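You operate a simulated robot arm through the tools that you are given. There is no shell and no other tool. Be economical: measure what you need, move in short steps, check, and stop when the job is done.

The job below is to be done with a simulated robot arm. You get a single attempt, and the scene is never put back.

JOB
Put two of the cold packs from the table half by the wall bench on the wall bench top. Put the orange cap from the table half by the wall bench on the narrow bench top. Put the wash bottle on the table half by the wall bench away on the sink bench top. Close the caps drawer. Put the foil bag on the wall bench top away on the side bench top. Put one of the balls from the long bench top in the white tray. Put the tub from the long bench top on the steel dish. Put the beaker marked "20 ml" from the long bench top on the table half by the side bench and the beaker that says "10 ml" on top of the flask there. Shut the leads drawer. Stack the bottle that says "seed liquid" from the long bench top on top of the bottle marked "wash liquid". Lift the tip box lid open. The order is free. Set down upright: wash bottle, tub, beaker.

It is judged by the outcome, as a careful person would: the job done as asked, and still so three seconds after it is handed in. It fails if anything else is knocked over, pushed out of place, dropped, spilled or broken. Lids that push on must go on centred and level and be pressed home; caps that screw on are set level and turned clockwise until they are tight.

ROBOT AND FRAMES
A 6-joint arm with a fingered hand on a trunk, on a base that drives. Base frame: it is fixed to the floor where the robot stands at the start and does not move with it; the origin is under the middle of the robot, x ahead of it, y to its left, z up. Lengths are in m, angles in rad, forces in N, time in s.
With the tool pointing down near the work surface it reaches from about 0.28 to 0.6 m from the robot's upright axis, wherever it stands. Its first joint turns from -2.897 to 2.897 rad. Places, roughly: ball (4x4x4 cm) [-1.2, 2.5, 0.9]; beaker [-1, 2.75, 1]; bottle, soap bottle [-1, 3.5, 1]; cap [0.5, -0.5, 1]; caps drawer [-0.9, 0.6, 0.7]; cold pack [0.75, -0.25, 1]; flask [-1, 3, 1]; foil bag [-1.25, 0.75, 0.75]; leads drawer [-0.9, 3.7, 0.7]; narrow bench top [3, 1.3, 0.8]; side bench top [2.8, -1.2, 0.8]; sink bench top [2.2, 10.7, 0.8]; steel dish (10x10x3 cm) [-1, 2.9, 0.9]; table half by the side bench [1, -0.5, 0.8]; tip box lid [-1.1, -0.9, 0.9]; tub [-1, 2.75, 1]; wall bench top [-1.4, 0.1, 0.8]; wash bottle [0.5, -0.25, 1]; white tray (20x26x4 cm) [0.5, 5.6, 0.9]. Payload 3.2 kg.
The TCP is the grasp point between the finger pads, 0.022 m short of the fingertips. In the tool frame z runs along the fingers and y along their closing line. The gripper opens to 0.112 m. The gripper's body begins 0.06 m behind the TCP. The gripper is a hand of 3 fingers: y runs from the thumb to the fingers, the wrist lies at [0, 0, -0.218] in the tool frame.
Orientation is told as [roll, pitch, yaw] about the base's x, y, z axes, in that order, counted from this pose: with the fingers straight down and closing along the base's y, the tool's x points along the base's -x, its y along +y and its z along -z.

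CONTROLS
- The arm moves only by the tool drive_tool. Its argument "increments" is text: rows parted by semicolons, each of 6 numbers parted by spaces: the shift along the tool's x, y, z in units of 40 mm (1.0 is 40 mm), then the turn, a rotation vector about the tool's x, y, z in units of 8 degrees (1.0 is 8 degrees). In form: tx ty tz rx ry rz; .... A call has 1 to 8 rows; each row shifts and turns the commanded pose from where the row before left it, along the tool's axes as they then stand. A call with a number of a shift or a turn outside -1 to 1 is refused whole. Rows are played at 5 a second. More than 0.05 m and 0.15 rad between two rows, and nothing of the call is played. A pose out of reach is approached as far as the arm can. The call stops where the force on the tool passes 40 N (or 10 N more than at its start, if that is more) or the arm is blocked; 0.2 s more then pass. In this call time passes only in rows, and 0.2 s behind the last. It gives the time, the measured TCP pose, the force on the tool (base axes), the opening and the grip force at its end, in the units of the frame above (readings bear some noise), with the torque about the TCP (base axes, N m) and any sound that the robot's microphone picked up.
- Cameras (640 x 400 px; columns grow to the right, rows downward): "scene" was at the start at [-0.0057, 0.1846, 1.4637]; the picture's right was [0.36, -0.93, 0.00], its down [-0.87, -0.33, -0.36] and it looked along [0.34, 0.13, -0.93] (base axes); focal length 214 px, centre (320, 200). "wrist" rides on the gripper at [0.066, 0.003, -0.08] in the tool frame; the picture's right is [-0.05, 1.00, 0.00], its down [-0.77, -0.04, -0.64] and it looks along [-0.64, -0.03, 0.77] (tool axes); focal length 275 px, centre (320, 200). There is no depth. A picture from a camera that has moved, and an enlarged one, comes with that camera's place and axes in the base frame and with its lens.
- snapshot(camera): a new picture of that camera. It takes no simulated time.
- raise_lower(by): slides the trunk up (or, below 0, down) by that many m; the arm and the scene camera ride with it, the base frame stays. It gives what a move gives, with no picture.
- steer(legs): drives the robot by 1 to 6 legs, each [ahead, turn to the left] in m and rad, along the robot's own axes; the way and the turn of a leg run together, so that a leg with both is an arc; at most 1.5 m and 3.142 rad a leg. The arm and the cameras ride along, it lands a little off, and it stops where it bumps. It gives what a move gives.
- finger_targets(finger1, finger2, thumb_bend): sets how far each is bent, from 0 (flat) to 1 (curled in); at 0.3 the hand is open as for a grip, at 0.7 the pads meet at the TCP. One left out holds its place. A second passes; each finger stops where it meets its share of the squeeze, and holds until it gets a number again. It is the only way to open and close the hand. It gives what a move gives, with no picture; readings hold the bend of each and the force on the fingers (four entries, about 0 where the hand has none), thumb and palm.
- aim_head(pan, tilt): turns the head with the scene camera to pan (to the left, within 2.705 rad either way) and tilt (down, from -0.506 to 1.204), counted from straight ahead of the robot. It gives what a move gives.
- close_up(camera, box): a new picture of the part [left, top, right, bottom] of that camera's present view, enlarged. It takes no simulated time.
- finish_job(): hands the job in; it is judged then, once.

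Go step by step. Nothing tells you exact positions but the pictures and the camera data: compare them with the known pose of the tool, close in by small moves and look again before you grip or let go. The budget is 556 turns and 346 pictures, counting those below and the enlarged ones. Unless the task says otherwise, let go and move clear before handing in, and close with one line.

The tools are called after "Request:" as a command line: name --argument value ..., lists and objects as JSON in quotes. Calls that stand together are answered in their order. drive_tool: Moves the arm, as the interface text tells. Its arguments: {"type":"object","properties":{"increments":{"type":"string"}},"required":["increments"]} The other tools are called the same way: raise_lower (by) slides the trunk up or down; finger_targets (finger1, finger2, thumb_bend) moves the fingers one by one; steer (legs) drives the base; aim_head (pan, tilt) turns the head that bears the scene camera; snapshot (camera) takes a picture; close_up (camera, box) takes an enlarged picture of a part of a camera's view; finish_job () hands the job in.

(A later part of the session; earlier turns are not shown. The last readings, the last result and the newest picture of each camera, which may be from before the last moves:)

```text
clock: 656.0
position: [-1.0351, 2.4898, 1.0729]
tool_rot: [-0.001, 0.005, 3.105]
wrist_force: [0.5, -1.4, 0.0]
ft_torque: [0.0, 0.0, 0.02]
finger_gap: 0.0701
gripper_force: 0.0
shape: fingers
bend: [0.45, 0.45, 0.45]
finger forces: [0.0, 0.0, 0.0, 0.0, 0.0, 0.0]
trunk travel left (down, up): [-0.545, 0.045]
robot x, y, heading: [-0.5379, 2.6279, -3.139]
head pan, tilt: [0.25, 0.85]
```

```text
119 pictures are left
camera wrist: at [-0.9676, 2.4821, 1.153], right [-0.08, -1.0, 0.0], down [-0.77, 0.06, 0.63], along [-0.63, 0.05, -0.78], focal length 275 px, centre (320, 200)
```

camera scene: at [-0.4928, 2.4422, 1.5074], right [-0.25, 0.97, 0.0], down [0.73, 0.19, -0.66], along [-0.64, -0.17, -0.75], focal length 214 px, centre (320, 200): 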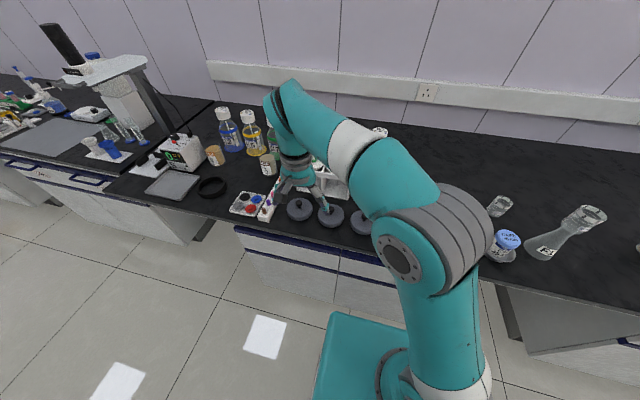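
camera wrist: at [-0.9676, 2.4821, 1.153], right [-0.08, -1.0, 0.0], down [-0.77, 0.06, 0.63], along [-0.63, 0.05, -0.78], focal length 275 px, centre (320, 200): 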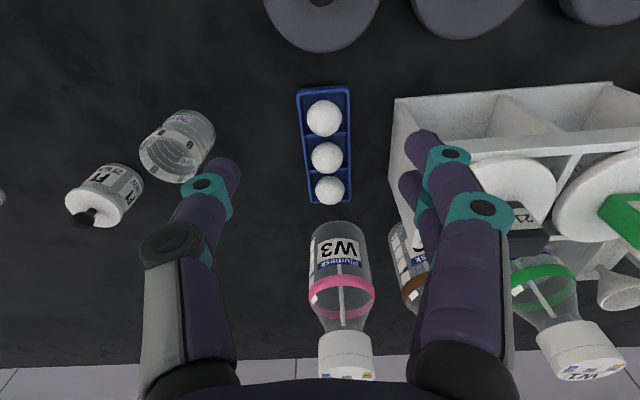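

Request:
drive_tool --increments "-0.62 0.05 0.5 0 0 0;-0.62 0 0.5 0 0 0;0 0 0.9 0 0 0;0 0 0.9 0 0 0;0 0 0.9 0 0 0;0 0 0.5 0 0 0"

Request:
snapshot --camera "wrist"

```text
clock: 657.4
position: [-1.0838, 2.4894, 0.9041]
tool_rot: [0.0, 0.005, 3.106]
wrist_force: [0.3, 0.3, 0.2]
ft_torque: [-0.03, -0.02, 0.01]
finger_gap: 0.0698
gripper_force: 0.1
shape: fingers
bend: [0.45, 0.45, 0.45]
finger forces: [0.1, 0.0, 0.0, 0.1, 0.1, 0.1]
trunk travel left (down, up): [-0.545, 0.045]
robot x, y, heading: [-0.5392, 2.629, -3.138]
head pan, tilt: [0.25, 0.85]
```

```text
118 pictures are left
camera wrist: at [-1.0171, 2.4822, 0.9845], right [-0.08, -1.0, 0.0], down [-0.77, 0.07, 0.63], along [-0.63, 0.05, -0.78], focal length 275 px, centre (320, 200)
```

wrist: 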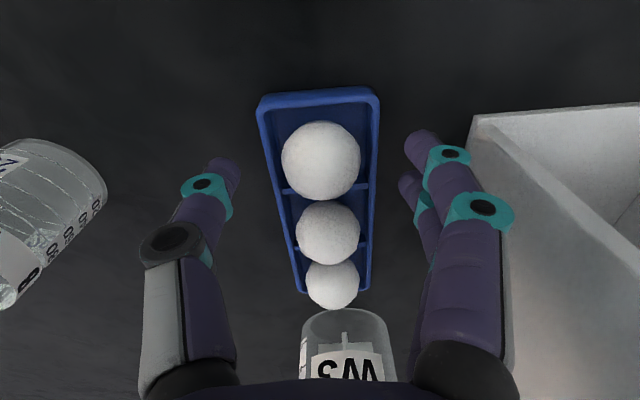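

Request:
drive_tool --increments "-0.15 0.05 0.35 0 0 0"

Request:
finger_targets --finger1 0.7 --finger2 0.7 --thumb_bend 0.7

Request:
snapshot --camera "wrist"

```text
clock: 657.8
position: [-1.0902, 2.4872, 0.8908]
tool_rot: [0.0, 0.006, 3.106]
wrist_force: [0.6, -0.1, -0.1]
ft_torque: [-0.02, 0.0, -0.01]
finger_gap: 0.0699
gripper_force: 0.0
shape: fingers
bend: [0.45, 0.45, 0.45]
finger forces: [0.0, 0.1, 0.0, 0.0, 0.0, 0.0]
trunk travel left (down, up): [-0.545, 0.045]
robot x, y, heading: [-0.5427, 2.6299, -3.135]
head pan, tilt: [0.25, 0.85]
```

```text
clock: 658.8
position: [-1.0904, 2.4859, 0.8907]
tool_rot: [0.001, 0.003, 3.105]
wrist_force: [-5.3, -3.4, 9.5]
ft_torque: [-0.45, 0.17, 0.08]
finger_gap: 0.036
gripper_force: 18.7
shape: fingers
bend: [0.59, 0.58, 0.61]
finger forces: [11.5, 12.7, 0.1, 0.0, 13.7, 0.0]
trunk travel left (down, up): [-0.545, 0.045]
robot x, y, heading: [-0.5391, 2.6297, -3.135]
head pan, tilt: [0.25, 0.85]
```

```text
117 pictures are left
camera wrist: at [-1.0232, 2.4793, 0.971], right [-0.08, -1.0, 0.0], down [-0.77, 0.06, 0.63], along [-0.63, 0.05, -0.77], focal length 275 px, centre (320, 200)
```

wrist: 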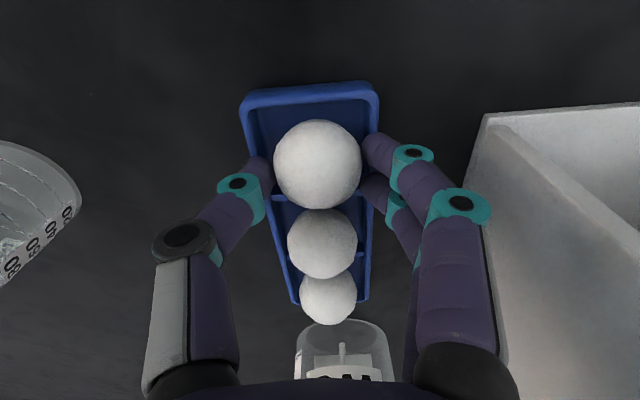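

Request:
drive_tool --increments "0 0 -0.3 0 0 0;0 0 -0.4 0 0 0"

Request:
snapshot --camera "wrist"

```text
clock: 659.4
position: [-1.0895, 2.4863, 0.9197]
tool_rot: [0.001, 0.005, 3.105]
wrist_force: [0.2, -0.4, -0.3]
ft_torque: [0.02, 0.01, 0.01]
finger_gap: 0.032
gripper_force: 12.6
shape: fingers
bend: [0.59, 0.62, 0.64]
finger forces: [7.4, 5.7, 0.0, 0.0, 12.6, 0.1]
trunk travel left (down, up): [-0.545, 0.045]
robot x, y, heading: [-0.5381, 2.6284, -3.135]
head pan, tilt: [0.25, 0.85]
```

```text
116 pictures are left
camera wrist: at [-1.0229, 2.4795, 0.9991], right [-0.08, -1.0, 0.0], down [-0.77, 0.06, 0.63], along [-0.63, 0.05, -0.78], focal length 275 px, centre (320, 200)
```

wrist: 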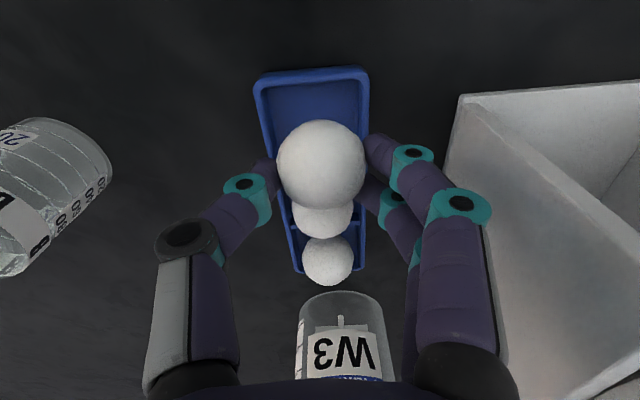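

The ball is lifted, holder and other balls stay. I lift it clear and drive to the white tray.

Request:
drive_tool --increments "0 0 -0.9 0 0 0;0 0 -1 0 0 0;0 0 -1 0 0 0;0 0 -1 0 0 0;1 -0.3 -0.7 0 0 0;1 -0.5 0 0 0 0;1 -0.5 0 0 0 0;1 -0.5 0 0 0 0"

Request:
steer --legs '[[-0.24, 0], [0, -1.57], [1.4, 0], [1.5, 0]]'

```text
refused: row 5 steps farther than a row can; nothing moved
```

```text
clock: 678.9
position: [-0.4446, 6.1357, 0.9186]
tool_rot: [0.0, 0.003, 1.527]
wrist_force: [-0.3, 0.2, -0.4]
ft_torque: [0.01, 0.03, 0.01]
finger_gap: 0.0318
gripper_force: 12.6
shape: fingers
bend: [0.6, 0.62, 0.64]
finger forces: [7.5, 5.7, 0.0, 0.0, 12.4, 0.0]
trunk travel left (down, up): [-0.545, 0.045]
robot x, y, heading: [-0.3076, 5.5846, 1.572]
head pan, tilt: [0.25, 0.85]
```

The lift was refused as a whole while the drive ran, so the hand travelled low; I must check the lids near the ball holder later. First I raise the arm and continue to the tray.

Request:
drive_tool --increments "0 0 -0.9 0 0 0;0 0 -1 0 0 0;0 0 -1 0 0 0;0 0 -1 0 0 0;0.6 0 -0.7 0 0 0;1 0 0 0 0 0;1 0 0 0 0 0;1 0 0 0 0 0"

Request:
steer --legs '[[0, -1.57]]'

Request:
aim_head --pan 0 --tilt 0.85

Request:
snapshot --camera "scene"

```text
clock: 680.7
position: [-0.472, 6.1018, 1.1178]
tool_rot: [0.001, 0.006, 1.525]
wrist_force: [-0.5, 0.4, -0.5]
ft_torque: [0.0, 0.02, -0.01]
finger_gap: 0.0316
gripper_force: 13.4
shape: fingers
bend: [0.6, 0.62, 0.64]
finger forces: [7.6, 6.1, 0.0, 0.0, 12.1, 0.0]
out of reach, approached as far as the arm can: row 5, 6, 7, 8
trunk travel left (down, up): [-0.545, 0.045]
robot x, y, heading: [-0.3055, 5.5866, 1.572]
head pan, tilt: [0.25, 0.85]
```

```text
clock: 684.9
position: [0.2075, 5.7526, 1.1185]
tool_rot: [0.001, 0.004, -0.037]
wrist_force: [0.0, -0.6, 0.3]
ft_torque: [-0.04, 0.04, -0.01]
finger_gap: 0.0318
gripper_force: 12.7
shape: fingers
bend: [0.6, 0.62, 0.64]
finger forces: [7.6, 6.1, 0.0, 0.1, 12.2, 0.0]
trunk travel left (down, up): [-0.545, 0.045]
robot x, y, heading: [-0.3058, 5.5846, 0.007]
head pan, tilt: [0.25, 0.85]
```

```text
clock: 685.7
position: [0.2113, 5.7529, 1.118]
tool_rot: [0.001, 0.006, -0.036]
wrist_force: [-0.5, 0.5, 0.6]
ft_torque: [-0.01, -0.03, -0.02]
finger_gap: 0.0317
gripper_force: 13.2
shape: fingers
bend: [0.6, 0.62, 0.64]
finger forces: [7.5, 6.1, 0.1, 0.0, 12.2, 0.1]
trunk travel left (down, up): [-0.545, 0.045]
robot x, y, heading: [-0.3077, 5.5838, 0.01]
head pan, tilt: [0.0, 0.85]
```

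```text
115 pictures are left
camera scene: at [-0.2879, 5.7486, 1.5074], right [0.01, -1.0, 0.0], down [-0.75, -0.01, -0.66], along [0.66, 0.0, -0.75], focal length 214 px, centre (320, 200)
```

scene: 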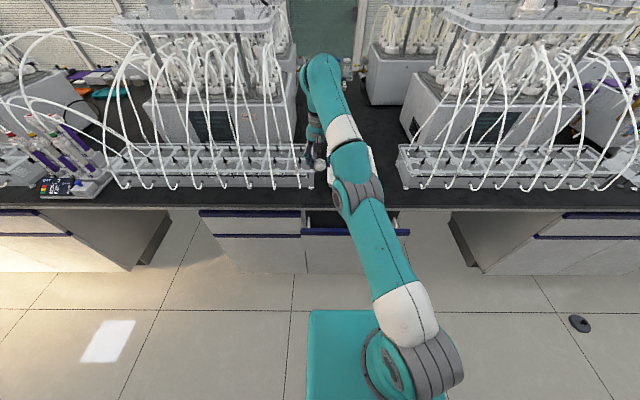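

I see one of the grey lids lying on the floor at about (0.03, 4.12): it was dragged off. I will pick it up and put it back afterwards. First the ball into the tray.

Request:
steer --legs '[[0.17, 0]]'

Request:
drive_tool --increments "0 -0.9 0 0 0 0;0 -0.9 0 0 0 0;0 -0.9 0 0 0 0;0 -0.6 0 0 0 0"

Request:
snapshot --camera "wrist"

```text
clock: 687.1
position: [0.3779, 5.7529, 1.1175]
tool_rot: [0.001, 0.004, -0.036]
wrist_force: [1.0, 0.1, 0.3]
ft_torque: [0.0, 0.01, 0.03]
finger_gap: 0.0317
gripper_force: 13.1
shape: fingers
bend: [0.6, 0.62, 0.64]
finger forces: [7.6, 6.1, 0.0, 0.0, 12.1, 0.0]
trunk travel left (down, up): [-0.545, 0.045]
robot x, y, heading: [-0.1379, 5.5847, 0.008]
head pan, tilt: [0.0, 0.85]
```

```text
clock: 688.1
position: [0.4056, 5.6374, 1.1157]
tool_rot: [0.0, 0.007, -0.037]
wrist_force: [-0.3, 0.4, 0.2]
ft_torque: [0.04, 0.0, 0.0]
finger_gap: 0.0317
gripper_force: 12.5
shape: fingers
bend: [0.6, 0.62, 0.64]
finger forces: [7.6, 6.0, 0.1, 0.0, 12.1, 0.0]
out of reach, approached as far as the arm can: row 1, 2, 3, 4
trunk travel left (down, up): [-0.545, 0.045]
robot x, y, heading: [-0.1401, 5.5839, 0.004]
head pan, tilt: [0.0, 0.85]
```

```text
114 pictures are left
camera wrist: at [0.341, 5.6401, 1.1957], right [0.08, 1.0, 0.0], down [0.77, -0.06, 0.63], along [0.63, -0.05, -0.77], focal length 275 px, centre (320, 200)
```

wrist: 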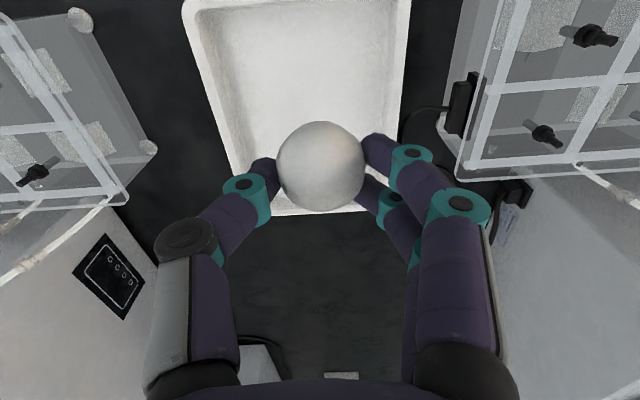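

Request:
drive_tool --increments "0.3 0 0.9 0 0 0;0 0 0.9 0 0 0;0 0 0.9 0 0 0;0 0 0.9 0 0 0;0 0 0.9 0 0 0"

Request:
snapshot --camera "wrist"

```text
clock: 689.3
position: [0.406, 5.6373, 1.1107]
tool_rot: [-0.002, 0.012, -0.037]
wrist_force: [0.1, 0.3, 0.3]
ft_torque: [-0.01, 0.02, -0.01]
finger_gap: 0.0317
gripper_force: 12.8
shape: fingers
bend: [0.6, 0.62, 0.64]
finger forces: [7.6, 6.2, 0.0, 0.0, 12.2, 0.1]
out of reach, approached as far as the arm can: row 1, 2, 3, 4, 5
trunk travel left (down, up): [-0.545, 0.045]
robot x, y, heading: [-0.1377, 5.5857, 0.004]
head pan, tilt: [0.0, 0.85]
```

```text
113 pictures are left
camera wrist: at [0.3421, 5.6413, 1.1907], right [0.08, 1.0, 0.0], down [0.78, -0.06, 0.63], along [0.62, -0.05, -0.78], focal length 275 px, centre (320, 200)
```

wrist: 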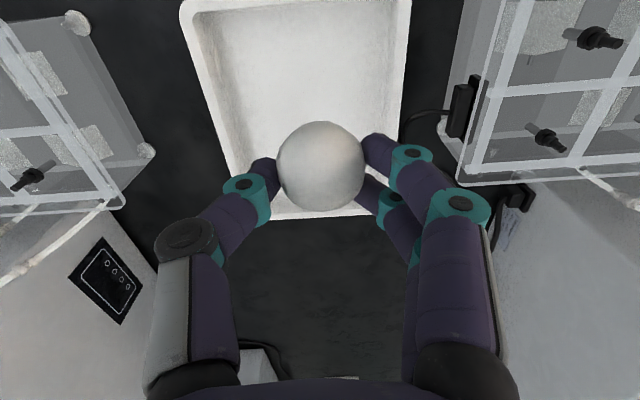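

Request:
steer --legs '[[0.01, 0]]'

Request:
drive_tool --increments "0.2 0 0.9 0 0 0;0 0 0.9 0 0 0;0 0 0.9 0 0 0;0 0 0.9 0 0 0;0 0 0.9 0 0 0"

Request:
snapshot --camera "wrist"

```text
clock: 690.1
position: [0.417, 5.6364, 1.1103]
tool_rot: [-0.001, 0.014, -0.037]
wrist_force: [-0.7, 0.0, -1.1]
ft_torque: [0.02, 0.03, -0.01]
finger_gap: 0.0315
gripper_force: 12.5
shape: fingers
bend: [0.6, 0.62, 0.64]
finger forces: [7.6, 6.1, 0.1, 0.1, 12.2, 0.1]
trunk travel left (down, up): [-0.545, 0.045]
robot x, y, heading: [-0.1288, 5.586, 0.007]
head pan, tilt: [0.0, 0.85]
```

```text
clock: 691.3
position: [0.416, 5.637, 1.1101]
tool_rot: [-0.003, 0.012, -0.037]
wrist_force: [-0.6, -0.6, -0.2]
ft_torque: [-0.01, 0.0, 0.02]
finger_gap: 0.0318
gripper_force: 12.7
shape: fingers
bend: [0.6, 0.62, 0.64]
finger forces: [7.6, 6.0, 0.0, 0.1, 12.2, 0.0]
out of reach, approached as far as the arm can: row 1, 2, 3, 4, 5
trunk travel left (down, up): [-0.545, 0.045]
robot x, y, heading: [-0.1289, 5.5814, 0.006]
head pan, tilt: [0.0, 0.85]
```

```text
112 pictures are left
camera wrist: at [0.352, 5.6413, 1.1908], right [0.08, 1.0, 0.0], down [0.78, -0.06, 0.63], along [0.62, -0.05, -0.78], focal length 275 px, centre (320, 200)
```

wrist: 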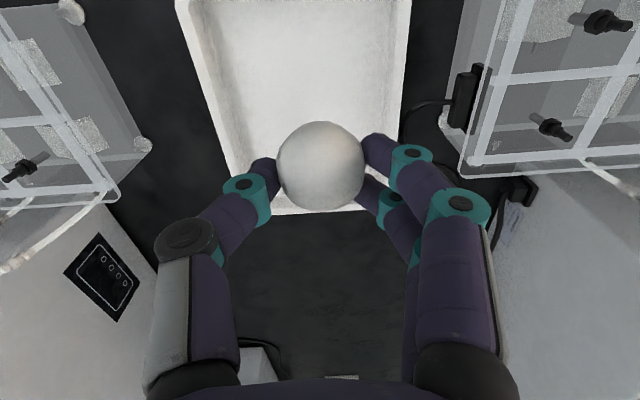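

Request:
raise_lower --by -0.02

Request:
drive_tool --increments "0.5 0 0 0 0 0"

Request:
drive_tool --increments "0 0 0.5 0 0 0"

```text
clock: 691.9
position: [0.4152, 5.6379, 1.091]
tool_rot: [-0.002, 0.012, -0.036]
wrist_force: [-0.1, 0.0, 0.3]
ft_torque: [0.01, -0.01, -0.02]
finger_gap: 0.0314
gripper_force: 13.2
shape: fingers
bend: [0.6, 0.62, 0.64]
finger forces: [7.6, 6.0, 0.0, 0.0, 12.2, 0.0]
trunk travel left (down, up): [-0.525, 0.065]
robot x, y, heading: [-0.1283, 5.5845, 0.007]
head pan, tilt: [0.0, 0.85]
```

```text
clock: 692.3
position: [0.4145, 5.6379, 1.0906]
tool_rot: [-0.001, 0.013, -0.038]
wrist_force: [0.5, 0.0, -1.1]
ft_torque: [-0.03, -0.03, 0.0]
finger_gap: 0.0313
gripper_force: 12.8
shape: fingers
bend: [0.6, 0.62, 0.64]
finger forces: [7.5, 6.1, 0.0, 0.1, 12.2, 0.0]
out of reach, approached as far as the arm can: row 1
trunk travel left (down, up): [-0.525, 0.065]
robot x, y, heading: [-0.1272, 5.5876, 0.011]
head pan, tilt: [0.0, 0.85]
```

```text
clock: 692.7
position: [0.4159, 5.6366, 1.0899]
tool_rot: [-0.002, 0.014, -0.038]
wrist_force: [-0.8, -0.2, 0.0]
ft_torque: [0.02, -0.01, 0.01]
finger_gap: 0.0318
gripper_force: 12.8
shape: fingers
bend: [0.6, 0.62, 0.64]
finger forces: [7.6, 6.2, 0.0, 0.0, 12.2, 0.0]
out of reach, approached as far as the arm can: row 1
trunk travel left (down, up): [-0.525, 0.065]
robot x, y, heading: [-0.128, 5.5855, 0.004]
head pan, tilt: [0.0, 0.85]
```

Request:
drive_tool --increments "0 0 -0.5 0 -0.9 0;0 0 0.5 0 -0.9 0"

Request:
drive_tool --increments "0 -0.5 0 0 0 0.6;0 -0.5 0 0 0 0.6"

```text
clock: 693.3
position: [0.4159, 5.6368, 1.0904]
tool_rot: [-0.001, 0.012, -0.038]
wrist_force: [0.4, 0.3, 0.5]
ft_torque: [-0.01, 0.0, -0.02]
finger_gap: 0.0315
gripper_force: 13.1
shape: fingers
bend: [0.6, 0.62, 0.64]
finger forces: [7.7, 6.0, 0.1, 0.0, 12.3, 0.0]
out of reach, approached as far as the arm can: row 1, 2
trunk travel left (down, up): [-0.525, 0.065]
robot x, y, heading: [-0.1263, 5.5839, 0.005]
head pan, tilt: [0.0, 0.85]
```

```text
clock: 693.9
position: [0.4186, 5.5973, 1.0901]
tool_rot: [-0.003, 0.013, -0.205]
wrist_force: [0.6, -0.4, 0.5]
ft_torque: [-0.02, 0.03, 0.01]
finger_gap: 0.0316
gripper_force: 12.8
shape: fingers
bend: [0.6, 0.62, 0.64]
finger forces: [7.6, 6.1, 0.1, 0.1, 12.3, 0.0]
out of reach, approached as far as the arm can: row 1, 2
trunk travel left (down, up): [-0.525, 0.065]
robot x, y, heading: [-0.1278, 5.5868, 0.003]
head pan, tilt: [0.0, 0.85]
```

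The arm seems stuck stretched out; I command a larger inward move.

Request:
drive_tool --increments "1 0 0 0 0 0;1 0 0 0 0 0;1 0 0 0 0 0;1 0 0 0 0 0;1 0 0 0 0 0;1 0 0 0 0 0"

Request:
snapshot --camera "scene"

```text
clock: 695.3
position: [0.4176, 5.6115, 1.0952]
tool_rot: [-0.001, 0.013, -0.205]
wrist_force: [-0.1, -0.3, 0.0]
ft_torque: [-0.02, 0.0, 0.02]
finger_gap: 0.0315
gripper_force: 12.7
shape: fingers
bend: [0.6, 0.62, 0.64]
finger forces: [7.6, 6.1, 0.1, 0.0, 12.2, 0.0]
out of reach, approached as far as the arm can: row 1, 2, 3, 4, 5, 6
trunk travel left (down, up): [-0.525, 0.065]
robot x, y, heading: [-0.1299, 5.5826, 0.007]
head pan, tilt: [0.0, 0.85]
```

```text
111 pictures are left
camera scene: at [-0.1097, 5.7495, 1.4874], right [0.01, -1.0, 0.0], down [-0.75, 0.0, -0.66], along [0.66, 0.0, -0.75], focal length 214 px, centre (320, 200)
```

scene: 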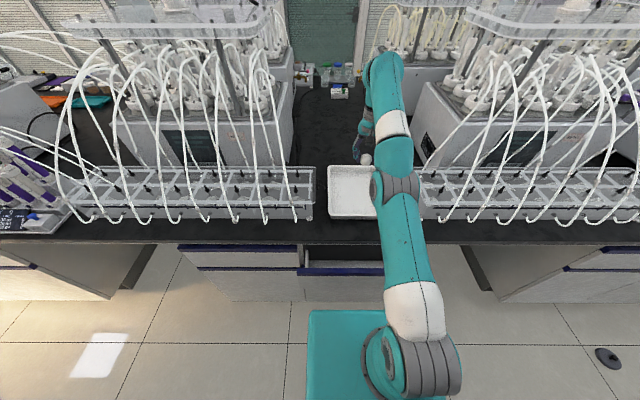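

Request:
steer --legs '[[-0.01, 0]]'

Request:
drive_tool --increments "0 0 0 0 -0.95 0;0 0 0 0 -0.95 0;0 0 0 0 -0.95 0;0 0 0 0 -0.95 0"

Request:
drive_tool --increments "0 0 -0.5 0 0.5 0;0 0 -0.5 0 0.5 0;0 0 -0.5 0 0.5 0"

```text
clock: 696.1
position: [0.4061, 5.611, 1.094]
tool_rot: [-0.003, 0.014, -0.206]
wrist_force: [-1.0, -0.1, 0.7]
ft_torque: [-0.01, 0.0, -0.02]
finger_gap: 0.0319
gripper_force: 12.8
shape: fingers
bend: [0.6, 0.62, 0.64]
finger forces: [7.6, 6.1, 0.0, 0.0, 12.2, 0.0]
trunk travel left (down, up): [-0.525, 0.065]
robot x, y, heading: [-0.14, 5.5847, 0.007]
head pan, tilt: [0.0, 0.85]
```

```text
clock: 697.1
position: [0.4046, 5.6115, 1.1158]
tool_rot: [-0.008, -0.043, -0.206]
wrist_force: [0.1, 0.2, -0.2]
ft_torque: [0.0, -0.02, -0.02]
finger_gap: 0.0316
gripper_force: 12.6
shape: fingers
bend: [0.6, 0.62, 0.64]
finger forces: [7.5, 6.1, 0.0, 0.0, 12.3, 0.0]
out of reach, approached as far as the arm can: row 1, 2, 3, 4
trunk travel left (down, up): [-0.525, 0.065]
robot x, y, heading: [-0.1395, 5.583, 0.007]
head pan, tilt: [0.0, 0.85]
```

```text
clock: 697.9
position: [0.4045, 5.6113, 1.1149]
tool_rot: [-0.006, -0.041, -0.206]
wrist_force: [-0.6, 0.3, 0.1]
ft_torque: [-0.01, -0.04, -0.01]
finger_gap: 0.0312
gripper_force: 12.8
shape: fingers
bend: [0.6, 0.62, 0.64]
finger forces: [7.6, 6.2, 0.0, 0.1, 12.1, 0.1]
out of reach, approached as far as the arm can: row 1, 2, 3
trunk travel left (down, up): [-0.525, 0.065]
robot x, y, heading: [-0.1366, 5.5839, 0.002]
head pan, tilt: [0.0, 0.85]
```

The trunk still works precisely, and the ball is already above the tray, so I simply lower the trunk.

Request:
raise_lower --by -0.17

Request:
snapshot --camera "wrist"

Request:
snapshot --camera "scene"

```text
clock: 699.8
position: [0.4042, 5.6113, 0.9459]
tool_rot: [-0.006, -0.042, -0.205]
wrist_force: [-0.4, 0.2, -0.2]
ft_torque: [0.0, 0.01, 0.03]
finger_gap: 0.0314
gripper_force: 13.0
shape: fingers
bend: [0.6, 0.62, 0.64]
finger forces: [7.6, 6.1, 0.0, 0.0, 12.2, 0.1]
trunk travel left (down, up): [-0.355, 0.235]
robot x, y, heading: [-0.137, 5.5841, 0.003]
head pan, tilt: [0.0, 0.85]
```

```text
110 pictures are left
camera wrist: at [0.3385, 5.6278, 1.0225], right [0.25, 0.97, 0.0], down [0.72, -0.18, 0.67], along [0.65, -0.17, -0.74], focal length 275 px, centre (320, 200)
```

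wrist: 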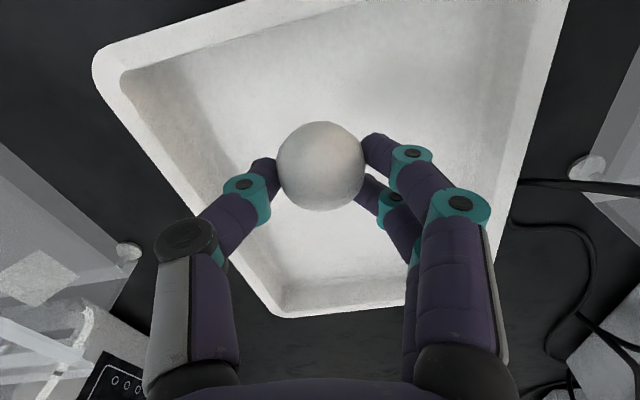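

```text
109 pictures are left
camera scene: at [-0.1196, 5.7494, 1.3175], right [0.01, -1.0, 0.0], down [-0.75, 0.0, -0.66], along [0.66, 0.0, -0.75], focal length 214 px, centre (320, 200)
```

scene: 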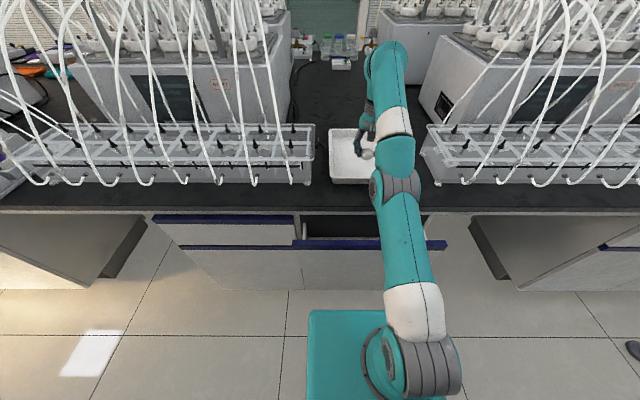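

Request:
raise_lower --by -0.035

Request:
raise_lower --by -0.008

Request:
snapshot --camera "wrist"

```text
clock: 700.6
position: [0.4043, 5.6118, 0.9115]
tool_rot: [-0.006, -0.042, -0.207]
wrist_force: [0.7, 1.1, -0.1]
ft_torque: [0.01, 0.01, 0.01]
finger_gap: 0.0316
gripper_force: 12.9
shape: fingers
bend: [0.6, 0.62, 0.64]
finger forces: [7.7, 6.1, 0.0, 0.0, 12.2, 0.0]
trunk travel left (down, up): [-0.32, 0.27]
robot x, y, heading: [-0.1373, 5.5848, 0.008]
head pan, tilt: [0.0, 0.85]
```

```text
clock: 701.1
position: [0.4045, 5.6113, 0.9029]
tool_rot: [-0.008, -0.043, -0.206]
wrist_force: [-0.7, -1.1, 0.6]
ft_torque: [0.02, -0.01, -0.02]
finger_gap: 0.0315
gripper_force: 12.5
shape: fingers
bend: [0.6, 0.62, 0.64]
finger forces: [7.7, 6.1, 0.1, 0.1, 12.2, 0.0]
trunk travel left (down, up): [-0.312, 0.278]
robot x, y, heading: [-0.1358, 5.5829, 0.012]
head pan, tilt: [0.0, 0.85]
```

```text
108 pictures are left
camera wrist: at [0.3385, 5.6278, 0.9794], right [0.25, 0.97, 0.0], down [0.72, -0.18, 0.67], along [0.65, -0.17, -0.74], focal length 275 px, centre (320, 200)
```

wrist: 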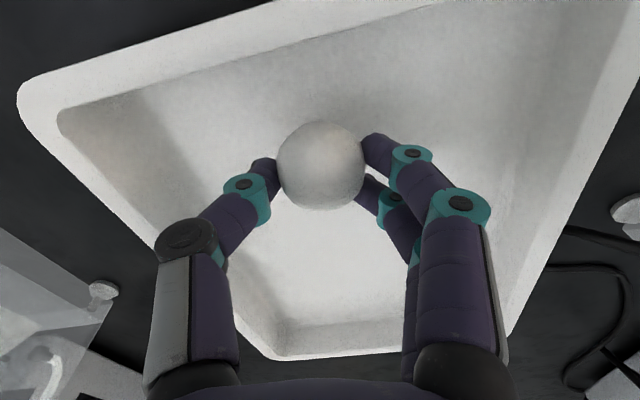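

Request:
finger_targets --finger1 0.5 --finger2 0.5 --thumb_bend 0.53

Request:
snapshot --camera "wrist"

```text
clock: 702.1
position: [0.405, 5.6118, 0.9035]
tool_rot: [-0.006, -0.042, -0.206]
wrist_force: [0.1, 0.2, 0.5]
ft_torque: [0.01, -0.02, -0.01]
finger_gap: 0.0499
gripper_force: 0.1
shape: fingers
bend: [0.5, 0.5, 0.53]
finger forces: [0.1, 0.0, 0.0, 0.0, 0.0, 0.1]
trunk travel left (down, up): [-0.312, 0.278]
robot x, y, heading: [-0.1399, 5.5821, 0.007]
head pan, tilt: [0.0, 0.85]
```

```text
107 pictures are left
camera wrist: at [0.3385, 5.6278, 0.9794], right [0.25, 0.97, 0.0], down [0.72, -0.18, 0.67], along [0.65, -0.17, -0.74], focal length 275 px, centre (320, 200)
```

wrist: 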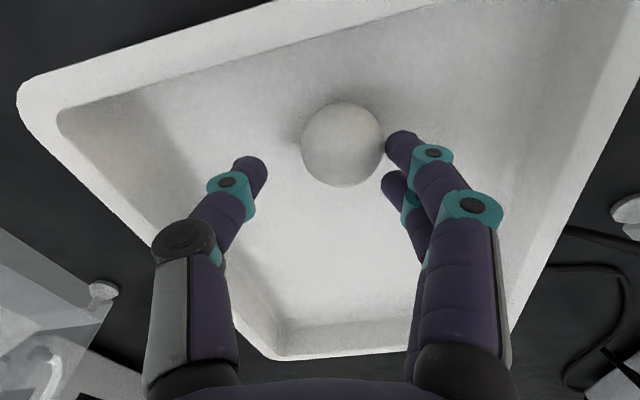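

The ball lies in the tray. I raise the trunk.

Request:
raise_lower --by 0.25

Request:
drive_tool --increments "0.5 0 -0.3 0 0 0;0.8 0 0 0 0 0;0.8 0 0 0 0 0;0.8 0 0 0 0 0"

Request:
snapshot --camera "wrist"

```text
clock: 704.7
position: [0.4059, 5.6113, 1.1531]
tool_rot: [-0.009, -0.041, -0.206]
wrist_force: [-0.4, -0.4, -0.6]
ft_torque: [0.03, 0.0, 0.0]
finger_gap: 0.0502
gripper_force: 0.0
shape: fingers
bend: [0.5, 0.5, 0.53]
finger forces: [0.1, 0.0, 0.0, 0.1, 0.0, 0.1]
trunk travel left (down, up): [-0.562, 0.028]
robot x, y, heading: [-0.1399, 5.5897, 0.002]
head pan, tilt: [0.0, 0.85]
```

```text
clock: 705.7
position: [0.3087, 5.6346, 1.158]
tool_rot: [-0.005, -0.044, -0.207]
wrist_force: [-0.5, -0.5, 0.0]
ft_torque: [0.03, 0.01, -0.01]
finger_gap: 0.0504
gripper_force: 0.0
shape: fingers
bend: [0.5, 0.5, 0.53]
finger forces: [0.1, 0.0, 0.0, 0.1, 0.0, 0.0]
out of reach, approached as far as the arm can: row 1
trunk travel left (down, up): [-0.562, 0.028]
robot x, y, heading: [-0.1394, 5.5865, 0.008]
head pan, tilt: [0.0, 0.85]
```

```text
106 pictures are left
camera wrist: at [0.2426, 5.6509, 1.2351], right [0.25, 0.97, 0.0], down [0.72, -0.18, 0.67], along [0.65, -0.17, -0.74], focal length 275 px, centre (320, 200)
```

wrist: 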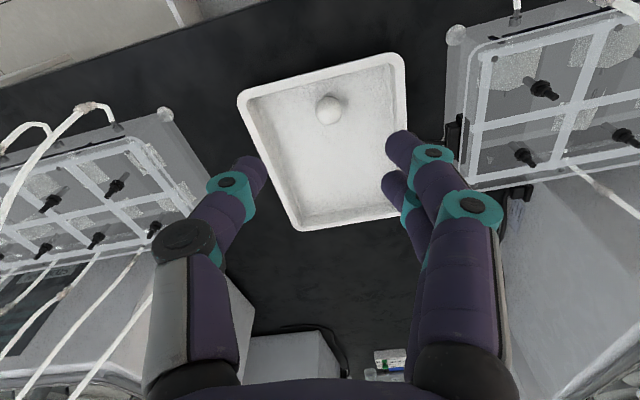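

The ball lies in the tray and the arm obeys again. Now I go to the lid on the floor.

Request:
steer --legs '[[-0.15, 0], [0, -1.578], [0.75, 0]]'

Request:
aim_head --pan 0.3 --tilt 0.95

Request:
snapshot --camera "scene"

```text
clock: 714.6
position: [-0.255, 4.3971, 1.158]
tool_rot: [-0.006, -0.044, -1.793]
wrist_force: [-0.1, -0.3, 0.8]
ft_torque: [0.01, 0.05, 0.01]
finger_gap: 0.0503
gripper_force: 0.1
shape: fingers
bend: [0.5, 0.5, 0.53]
finger forces: [0.0, 0.0, 0.0, 0.0, 0.0, 0.1]
trunk travel left (down, up): [-0.562, 0.028]
robot x, y, heading: [-0.2972, 4.8451, -1.581]
head pan, tilt: [0.0, 0.85]
```

```text
clock: 715.4
position: [-0.2556, 4.3973, 1.159]
tool_rot: [-0.007, -0.042, -1.792]
wrist_force: [0.0, 0.3, -0.6]
ft_torque: [0.01, -0.01, 0.0]
finger_gap: 0.0503
gripper_force: 0.1
shape: fingers
bend: [0.5, 0.5, 0.53]
finger forces: [0.0, 0.0, 0.0, 0.0, 0.0, 0.0]
trunk travel left (down, up): [-0.562, 0.028]
robot x, y, heading: [-0.297, 4.847, -1.585]
head pan, tilt: [0.3, 0.949]
```

```text
105 pictures are left
camera scene: at [-0.1081, 4.8335, 1.5169], right [-0.96, -0.28, 0.0], down [-0.23, 0.78, -0.58], along [0.17, -0.56, -0.81], focal length 214 px, centre (320, 200)
```

scene: 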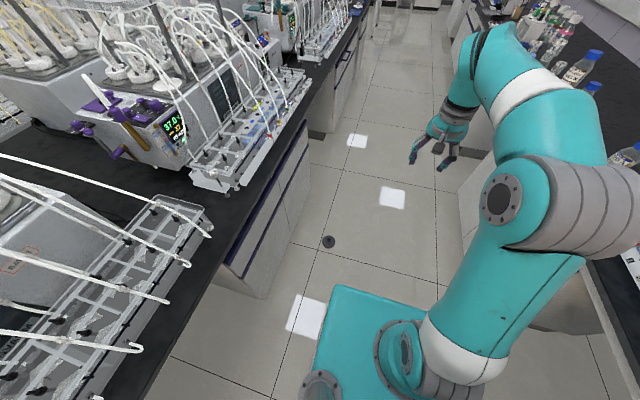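

Request:
close_up --camera "scene" --box '[295, 215, 365, 265]'

Request:
aim_head --pan 0.0 --tilt 0.35

Request:
snapshot --camera "scene"

```text
8.00 times, centred on (330, 240) of scene
camera zoom: at [-0.1081, 4.8335, 1.5169], right [-0.96, -0.28, 0.0], down [-0.23, 0.78, -0.58], along [0.17, -0.56, -0.81], focal length 1716 px, centre (240, -120)
```

zoom: 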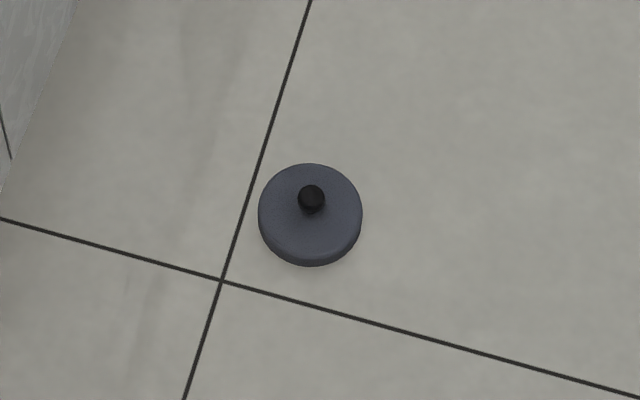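

```text
clock: 716.4
position: [-0.2558, 4.3973, 1.159]
tool_rot: [-0.008, -0.042, -1.792]
wrist_force: [0.3, 0.2, -0.4]
ft_torque: [0.01, -0.02, -0.02]
finger_gap: 0.0504
gripper_force: 0.0
shape: fingers
bend: [0.5, 0.5, 0.53]
finger forces: [0.0, 0.0, 0.0, 0.0, 0.0, 0.1]
trunk travel left (down, up): [-0.562, 0.028]
robot x, y, heading: [-0.2966, 4.8496, -1.583]
head pan, tilt: [0.0, 0.351]
```

```text
103 pictures are left
camera scene: at [-0.1298, 4.8101, 1.568], right [-1.0, 0.01, 0.0], down [0.0, 0.34, -0.94], along [-0.01, -0.94, -0.34], focal length 214 px, centre (320, 200)
```

scene: 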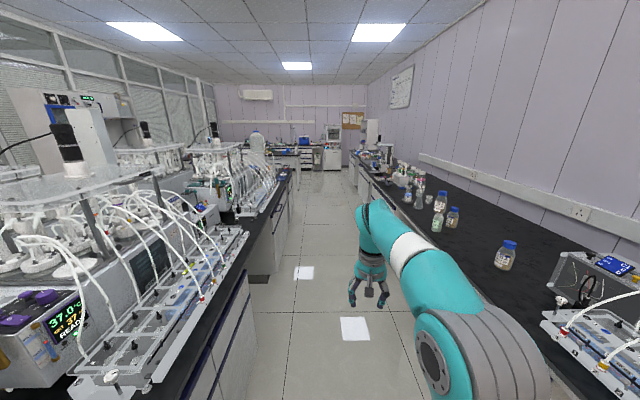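

The lid lies flat on the floor with its knob up, at about (0.03, 4.15). I face it, lower the trunk fully and reach down.

Request:
steer --legs '[[0, 0.45], [0.22, 0]]'

Request:
raise_lower --by -0.55

Request:
drive_tool --increments "0 0 1 0 0 0;0 0 1 0 0 0;0 0 1 0 0 0;0 0 1 0 0 0;0 0 1 0 0 0;0 0 1 0 0 0;0 0 1 0 0 0;0 0 1 0 0 0"

Request:
snapshot --camera "wrist"

```text
clock: 719.4
position: [0.0302, 4.2638, 1.1589]
tool_rot: [-0.005, -0.041, -1.343]
wrist_force: [0.6, 0.1, 0.2]
ft_torque: [0.01, 0.02, -0.01]
finger_gap: 0.0502
gripper_force: 0.2
shape: fingers
bend: [0.5, 0.5, 0.53]
finger forces: [0.1, 0.0, 0.0, 0.0, 0.0, 0.1]
trunk travel left (down, up): [-0.562, 0.028]
robot x, y, heading: [-0.2063, 4.6493, -1.134]
head pan, tilt: [0.0, 0.351]
```

```text
refused: -0.55 is not a number from -0.4 to 0.4
```

```text
clock: 721.2
position: [0.0303, 4.2501, 0.8377]
tool_rot: [-0.007, -0.043, -1.342]
wrist_force: [-0.6, -0.1, -0.3]
ft_torque: [-0.01, -0.01, -0.02]
finger_gap: 0.0504
gripper_force: 0.0
shape: fingers
bend: [0.5, 0.5, 0.53]
finger forces: [0.0, 0.0, 0.0, 0.0, 0.0, 0.0]
trunk travel left (down, up): [-0.562, 0.028]
robot x, y, heading: [-0.205, 4.6514, -1.131]
head pan, tilt: [0.0, 0.351]
```

```text
102 pictures are left
camera wrist: at [0.019, 4.3174, 0.9131], right [0.98, 0.18, 0.0], down [0.14, -0.73, 0.67], along [0.12, -0.66, -0.74], focal length 275 px, centre (320, 200)
```

wrist: 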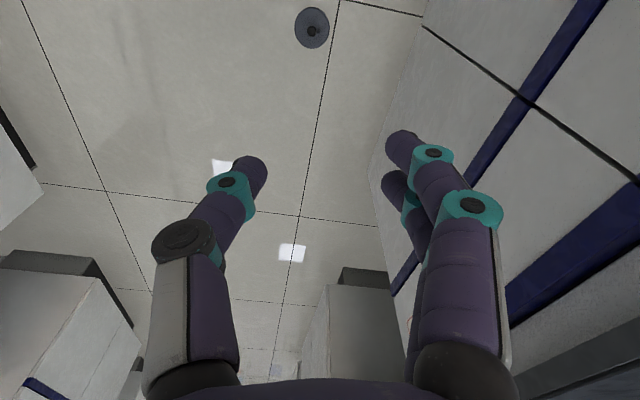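

Request:
raise_lower --by -0.4

Request:
raise_lower --by -0.15

Request:
snapshot --camera "wrist"

```text
clock: 725.0
position: [0.0298, 4.2499, 0.4371]
tool_rot: [-0.007, -0.043, -1.342]
wrist_force: [0.0, 0.2, -0.1]
ft_torque: [-0.02, 0.0, 0.02]
finger_gap: 0.0505
gripper_force: 0.2
shape: fingers
bend: [0.5, 0.5, 0.53]
finger forces: [0.1, 0.1, 0.0, 0.0, 0.0, 0.1]
trunk travel left (down, up): [-0.162, 0.428]
robot x, y, heading: [-0.2019, 4.6494, -1.133]
head pan, tilt: [0.0, 0.351]
```

```text
clock: 726.7
position: [0.0303, 4.2504, 0.2865]
tool_rot: [-0.007, -0.042, -1.341]
wrist_force: [0.5, 0.2, -0.6]
ft_torque: [0.0, 0.05, 0.02]
finger_gap: 0.0503
gripper_force: 0.1
shape: fingers
bend: [0.5, 0.5, 0.53]
finger forces: [0.0, 0.0, 0.1, 0.0, 0.1, 0.0]
trunk travel left (down, up): [-0.012, 0.578]
robot x, y, heading: [-0.2064, 4.6493, -1.131]
head pan, tilt: [0.0, 0.351]
```

```text
101 pictures are left
camera wrist: at [0.0189, 4.3176, 0.3638], right [0.98, 0.18, 0.0], down [0.14, -0.73, 0.67], along [0.12, -0.66, -0.74], focal length 275 px, centre (320, 200)
```

wrist: 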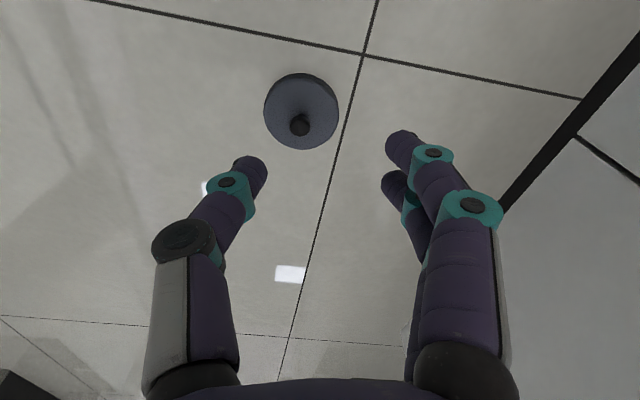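

Request:
drive_tool --increments "-0.55 -0.18 0.5 0 0.3 0;-0.55 -0.18 0.8 0 0 0;-0.55 -0.18 0.8 0 0 0;-0.55 -0.18 0.8 0 0 0;0 0 0.9 0 0 0;0 0 0.8 0 0 0"

Request:
snapshot --camera "wrist"

```text
clock: 728.1
position: [0.0217, 4.1563, 0.1036]
tool_rot: [-0.003, -0.001, -1.341]
wrist_force: [-0.8, -0.5, 0.2]
ft_torque: [-0.03, 0.0, 0.03]
finger_gap: 0.0501
gripper_force: 0.1
shape: fingers
bend: [0.5, 0.5, 0.53]
finger forces: [0.0, 0.0, 0.1, 0.0, 0.1, 0.0]
trunk travel left (down, up): [-0.012, 0.578]
robot x, y, heading: [-0.2052, 4.6504, -1.129]
head pan, tilt: [0.0, 0.351]
```

```text
100 pictures are left
camera wrist: at [0.0105, 4.2195, 0.1836], right [0.98, 0.18, -0.01], down [0.14, -0.76, 0.64], along [0.11, -0.63, -0.77], focal length 275 px, centre (320, 200)
```

wrist: 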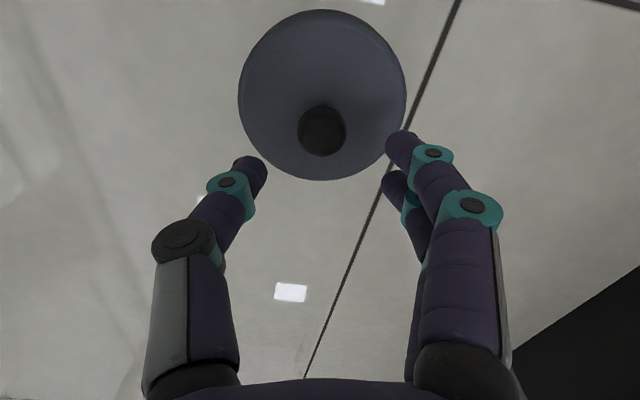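

Request:
drive_tool --increments "0 0 0.5 0 0 0;0 0 0.4 0 0 0;0 0 0.15 0 0 0"

Request:
snapshot --camera "wrist"

```text
clock: 728.9
position: [0.0213, 4.1563, 0.0619]
tool_rot: [-0.007, -0.001, -1.343]
wrist_force: [0.1, 0.1, -0.4]
ft_torque: [0.03, -0.04, -0.02]
finger_gap: 0.0504
gripper_force: 0.1
shape: fingers
bend: [0.5, 0.5, 0.53]
finger forces: [0.0, 0.1, 0.0, 0.0, 0.0, 0.0]
trunk travel left (down, up): [-0.012, 0.578]
robot x, y, heading: [-0.203, 4.6511, -1.134]
head pan, tilt: [0.0, 0.351]
```

```text
99 pictures are left
camera wrist: at [0.0107, 4.2198, 0.1409], right [0.98, 0.18, -0.01], down [0.14, -0.76, 0.64], along [0.11, -0.63, -0.77], focal length 275 px, centre (320, 200)
```

wrist: 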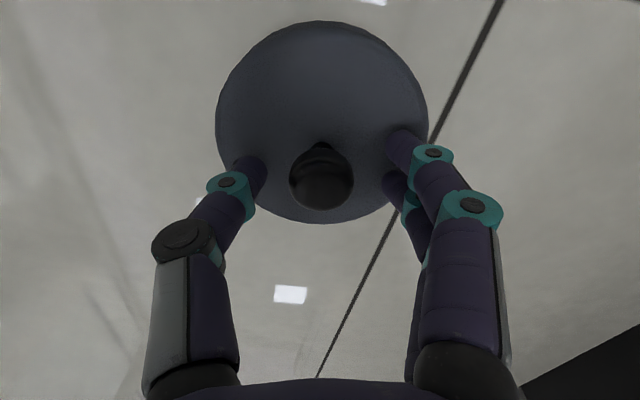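

Request:
drive_tool --increments "0.15 0 0.05 0 0 0"

Request:
finger_targets --finger1 0.72 --finger2 0.72 --thumb_bend 0.72

Request:
drive_tool --increments "0 0 -0.3 0 0 0;0 0 -0.5 0 0 0;0 0 -0.5 0 0 0"

Request:
snapshot --camera "wrist"

```text
clock: 729.3
position: [0.0196, 4.1616, 0.0602]
tool_rot: [-0.006, -0.001, -1.343]
wrist_force: [0.2, 0.1, 0.6]
ft_torque: [-0.02, 0.02, 0.01]
finger_gap: 0.0503
gripper_force: 0.0
shape: fingers
bend: [0.5, 0.5, 0.53]
finger forces: [0.0, 0.0, 0.0, 0.1, 0.1, 0.0]
trunk travel left (down, up): [-0.012, 0.578]
robot x, y, heading: [-0.2053, 4.6491, -1.132]
head pan, tilt: [0.0, 0.351]
```

```text
clock: 730.3
position: [0.0189, 4.1625, 0.0602]
tool_rot: [-0.007, 0.0, -1.343]
wrist_force: [0.2, -0.2, -0.3]
ft_torque: [0.0, -0.04, 0.03]
finger_gap: 0.0081
gripper_force: 6.1
shape: fingers
bend: [0.71, 0.69, 0.68]
finger forces: [1.7, 3.9, 0.1, 0.1, 6.6, 0.0]
trunk travel left (down, up): [-0.012, 0.578]
robot x, y, heading: [-0.2061, 4.6508, -1.134]
head pan, tilt: [0.0, 0.351]
```

```text
clock: 731.1
position: [0.02, 4.1648, 0.1136]
tool_rot: [-0.006, 0.0, -1.342]
wrist_force: [0.0, -0.6, 0.2]
ft_torque: [-0.02, 0.0, -0.01]
finger_gap: 0.0075
gripper_force: 6.3
shape: fingers
bend: [0.71, 0.7, 0.68]
finger forces: [1.6, 4.0, 0.0, 0.0, 6.3, 0.0]
trunk travel left (down, up): [-0.012, 0.578]
robot x, y, heading: [-0.2044, 4.6491, -1.132]
head pan, tilt: [0.0, 0.351]
```

```text
98 pictures are left
camera wrist: at [0.0103, 4.2278, 0.1929], right [0.98, 0.18, -0.01], down [0.14, -0.76, 0.64], along [0.11, -0.63, -0.77], focal length 275 px, centre (320, 200)
```

wrist: 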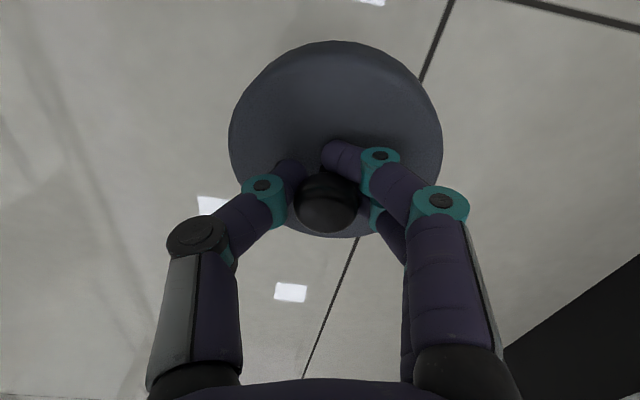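

The lid is held by its knob. I raise it fully and drive back to the balls' place to see the spot.

Request:
drive_tool --increments "0 0 -1 0 0 0;0 0 -1 0 0 0;0.5 0 -0.8 0 0 0;0.5 0 -0.8 0 0 0;0.5 0 -0.8 0 0 0;0.5 0 -0.8 0 0 0"

Request:
raise_lower --by 0.4

Request:
raise_lower --by 0.15

Request:
drive_tool --increments "0 0 -0.9 0 0 0;0 0 -0.9 0 0 0;0.3 0 -0.9 0 0 0;0.3 0 -0.9 0 0 0"

Request:
snapshot --camera "wrist"

```text
clock: 732.5
position: [0.0003, 4.2424, 0.3205]
tool_rot: [-0.007, -0.001, -1.342]
wrist_force: [-1.3, 0.9, -0.5]
ft_torque: [0.01, -0.03, -0.02]
finger_gap: 0.0065
gripper_force: 4.9
shape: fingers
bend: [0.71, 0.7, 0.68]
finger forces: [1.3, 4.1, 0.0, 0.1, 5.5, 0.0]
trunk travel left (down, up): [-0.012, 0.578]
robot x, y, heading: [-0.2042, 4.648, -1.135]
head pan, tilt: [0.0, 0.351]
```

```text
clock: 736.4
position: [0.001, 4.2417, 0.7209]
tool_rot: [-0.007, 0.002, -1.342]
wrist_force: [0.3, -0.1, 0.0]
ft_torque: [-0.04, -0.01, 0.0]
finger_gap: 0.0063
gripper_force: 5.7
shape: fingers
bend: [0.71, 0.7, 0.68]
finger forces: [1.1, 4.1, 0.1, 0.0, 5.4, 0.0]
trunk travel left (down, up): [-0.412, 0.178]
robot x, y, heading: [-0.2026, 4.651, -1.135]
head pan, tilt: [0.0, 0.351]
```

```text
clock: 738.1
position: [0.002, 4.243, 0.8706]
tool_rot: [-0.006, 0.0, -1.342]
wrist_force: [-0.5, 0.8, -0.6]
ft_torque: [0.03, 0.0, 0.01]
finger_gap: 0.0063
gripper_force: 5.6
shape: fingers
bend: [0.71, 0.7, 0.68]
finger forces: [1.0, 4.2, 0.0, 0.1, 5.5, 0.0]
trunk travel left (down, up): [-0.562, 0.028]
robot x, y, heading: [-0.2069, 4.6493, -1.132]
head pan, tilt: [0.0, 0.351]
```

```text
clock: 739.1
position: [-0.0054, 4.2679, 1.0169]
tool_rot: [-0.005, 0.002, -1.343]
wrist_force: [-0.7, 0.3, -0.5]
ft_torque: [-0.01, 0.03, -0.02]
finger_gap: 0.0049
gripper_force: 5.4
shape: fingers
bend: [0.71, 0.7, 0.69]
finger forces: [0.8, 4.9, 0.0, 0.0, 5.0, 0.1]
trunk travel left (down, up): [-0.562, 0.028]
robot x, y, heading: [-0.2051, 4.6493, -1.135]
head pan, tilt: [0.0, 0.351]
```

```text
97 pictures are left
camera wrist: at [-0.016, 4.3316, 1.0952], right [0.98, 0.18, -0.01], down [0.14, -0.76, 0.64], along [0.11, -0.63, -0.77], focal length 275 px, centre (320, 200)
```

wrist: 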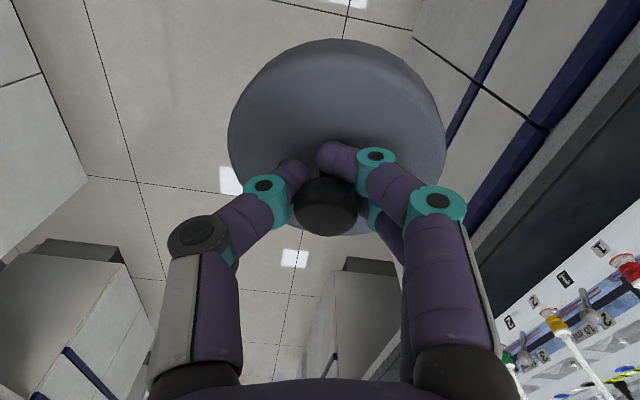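

Request:
drive_tool --increments "0.3 0 -0.9 0 0 0;0.3 0 -0.9 0 0 0"

Request:
steer --legs '[[0, -0.436], [1.0, 0], [1.03, 0], [0, -1.57], [0.25, 0]]'

Request:
aim_head --pan 0.25 --tilt 0.85

Request:
snapshot --camera "scene"

Request:
snapshot --camera "wrist"

```text
clock: 739.7
position: [-0.0095, 4.2901, 1.088]
tool_rot: [-0.005, 0.0, -1.341]
wrist_force: [-0.6, 0.0, -0.8]
ft_torque: [0.0, 0.01, 0.03]
finger_gap: 0.0044
gripper_force: 5.1
shape: fingers
bend: [0.72, 0.7, 0.69]
finger forces: [0.6, 5.0, 0.0, 0.0, 4.7, 0.1]
trunk travel left (down, up): [-0.562, 0.028]
robot x, y, heading: [-0.2063, 4.6441, -1.132]
head pan, tilt: [0.0, 0.351]
```

```text
clock: 756.4
position: [-0.8793, 2.5925, 1.0878]
tool_rot: [-0.008, 0.0, 2.93]
wrist_force: [-0.7, 0.5, -0.3]
ft_torque: [0.02, -0.01, 0.02]
finger_gap: 0.0039
gripper_force: 5.1
shape: fingers
bend: [0.72, 0.7, 0.69]
finger forces: [0.5, 5.2, 0.0, 0.1, 4.7, 0.1]
trunk travel left (down, up): [-0.562, 0.028]
robot x, y, heading: [-0.4669, 2.6148, 3.137]
head pan, tilt: [0.0, 0.351]
```

```text
clock: 757.3
position: [-0.8783, 2.5919, 1.0887]
tool_rot: [-0.005, -0.001, 2.93]
wrist_force: [-0.3, -0.2, -0.7]
ft_torque: [-0.02, 0.0, 0.02]
finger_gap: 0.004
gripper_force: 5.1
shape: fingers
bend: [0.72, 0.7, 0.69]
finger forces: [0.5, 5.3, 0.0, 0.1, 4.6, 0.0]
trunk travel left (down, up): [-0.562, 0.028]
robot x, y, heading: [-0.4674, 2.6178, 3.137]
head pan, tilt: [0.25, 0.85]
```

```text
96 pictures are left
camera scene: at [-0.4835, 2.4292, 1.5245], right [-0.24, 0.97, 0.0], down [0.73, 0.18, -0.66], along [-0.64, -0.16, -0.75], focal length 214 px, centre (320, 200)
```

scene: 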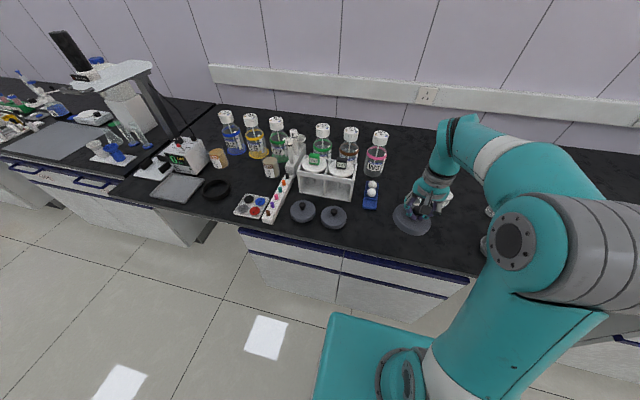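

```text
95 pictures are left
camera wrist: at [-0.8136, 2.5738, 1.1673], right [-0.26, -0.97, -0.01], down [-0.75, 0.19, 0.64], along [-0.61, 0.17, -0.77], focal length 275 px, centre (320, 200)
```

wrist: 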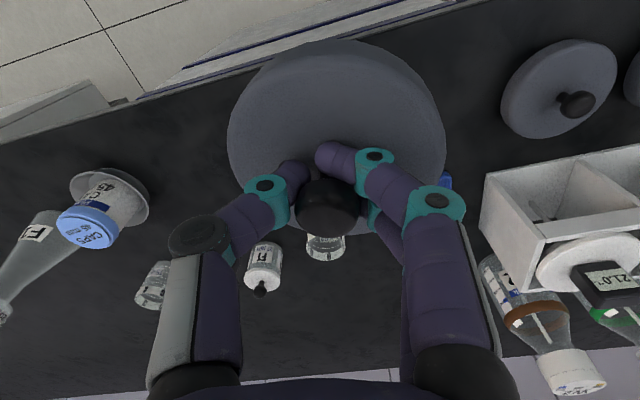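

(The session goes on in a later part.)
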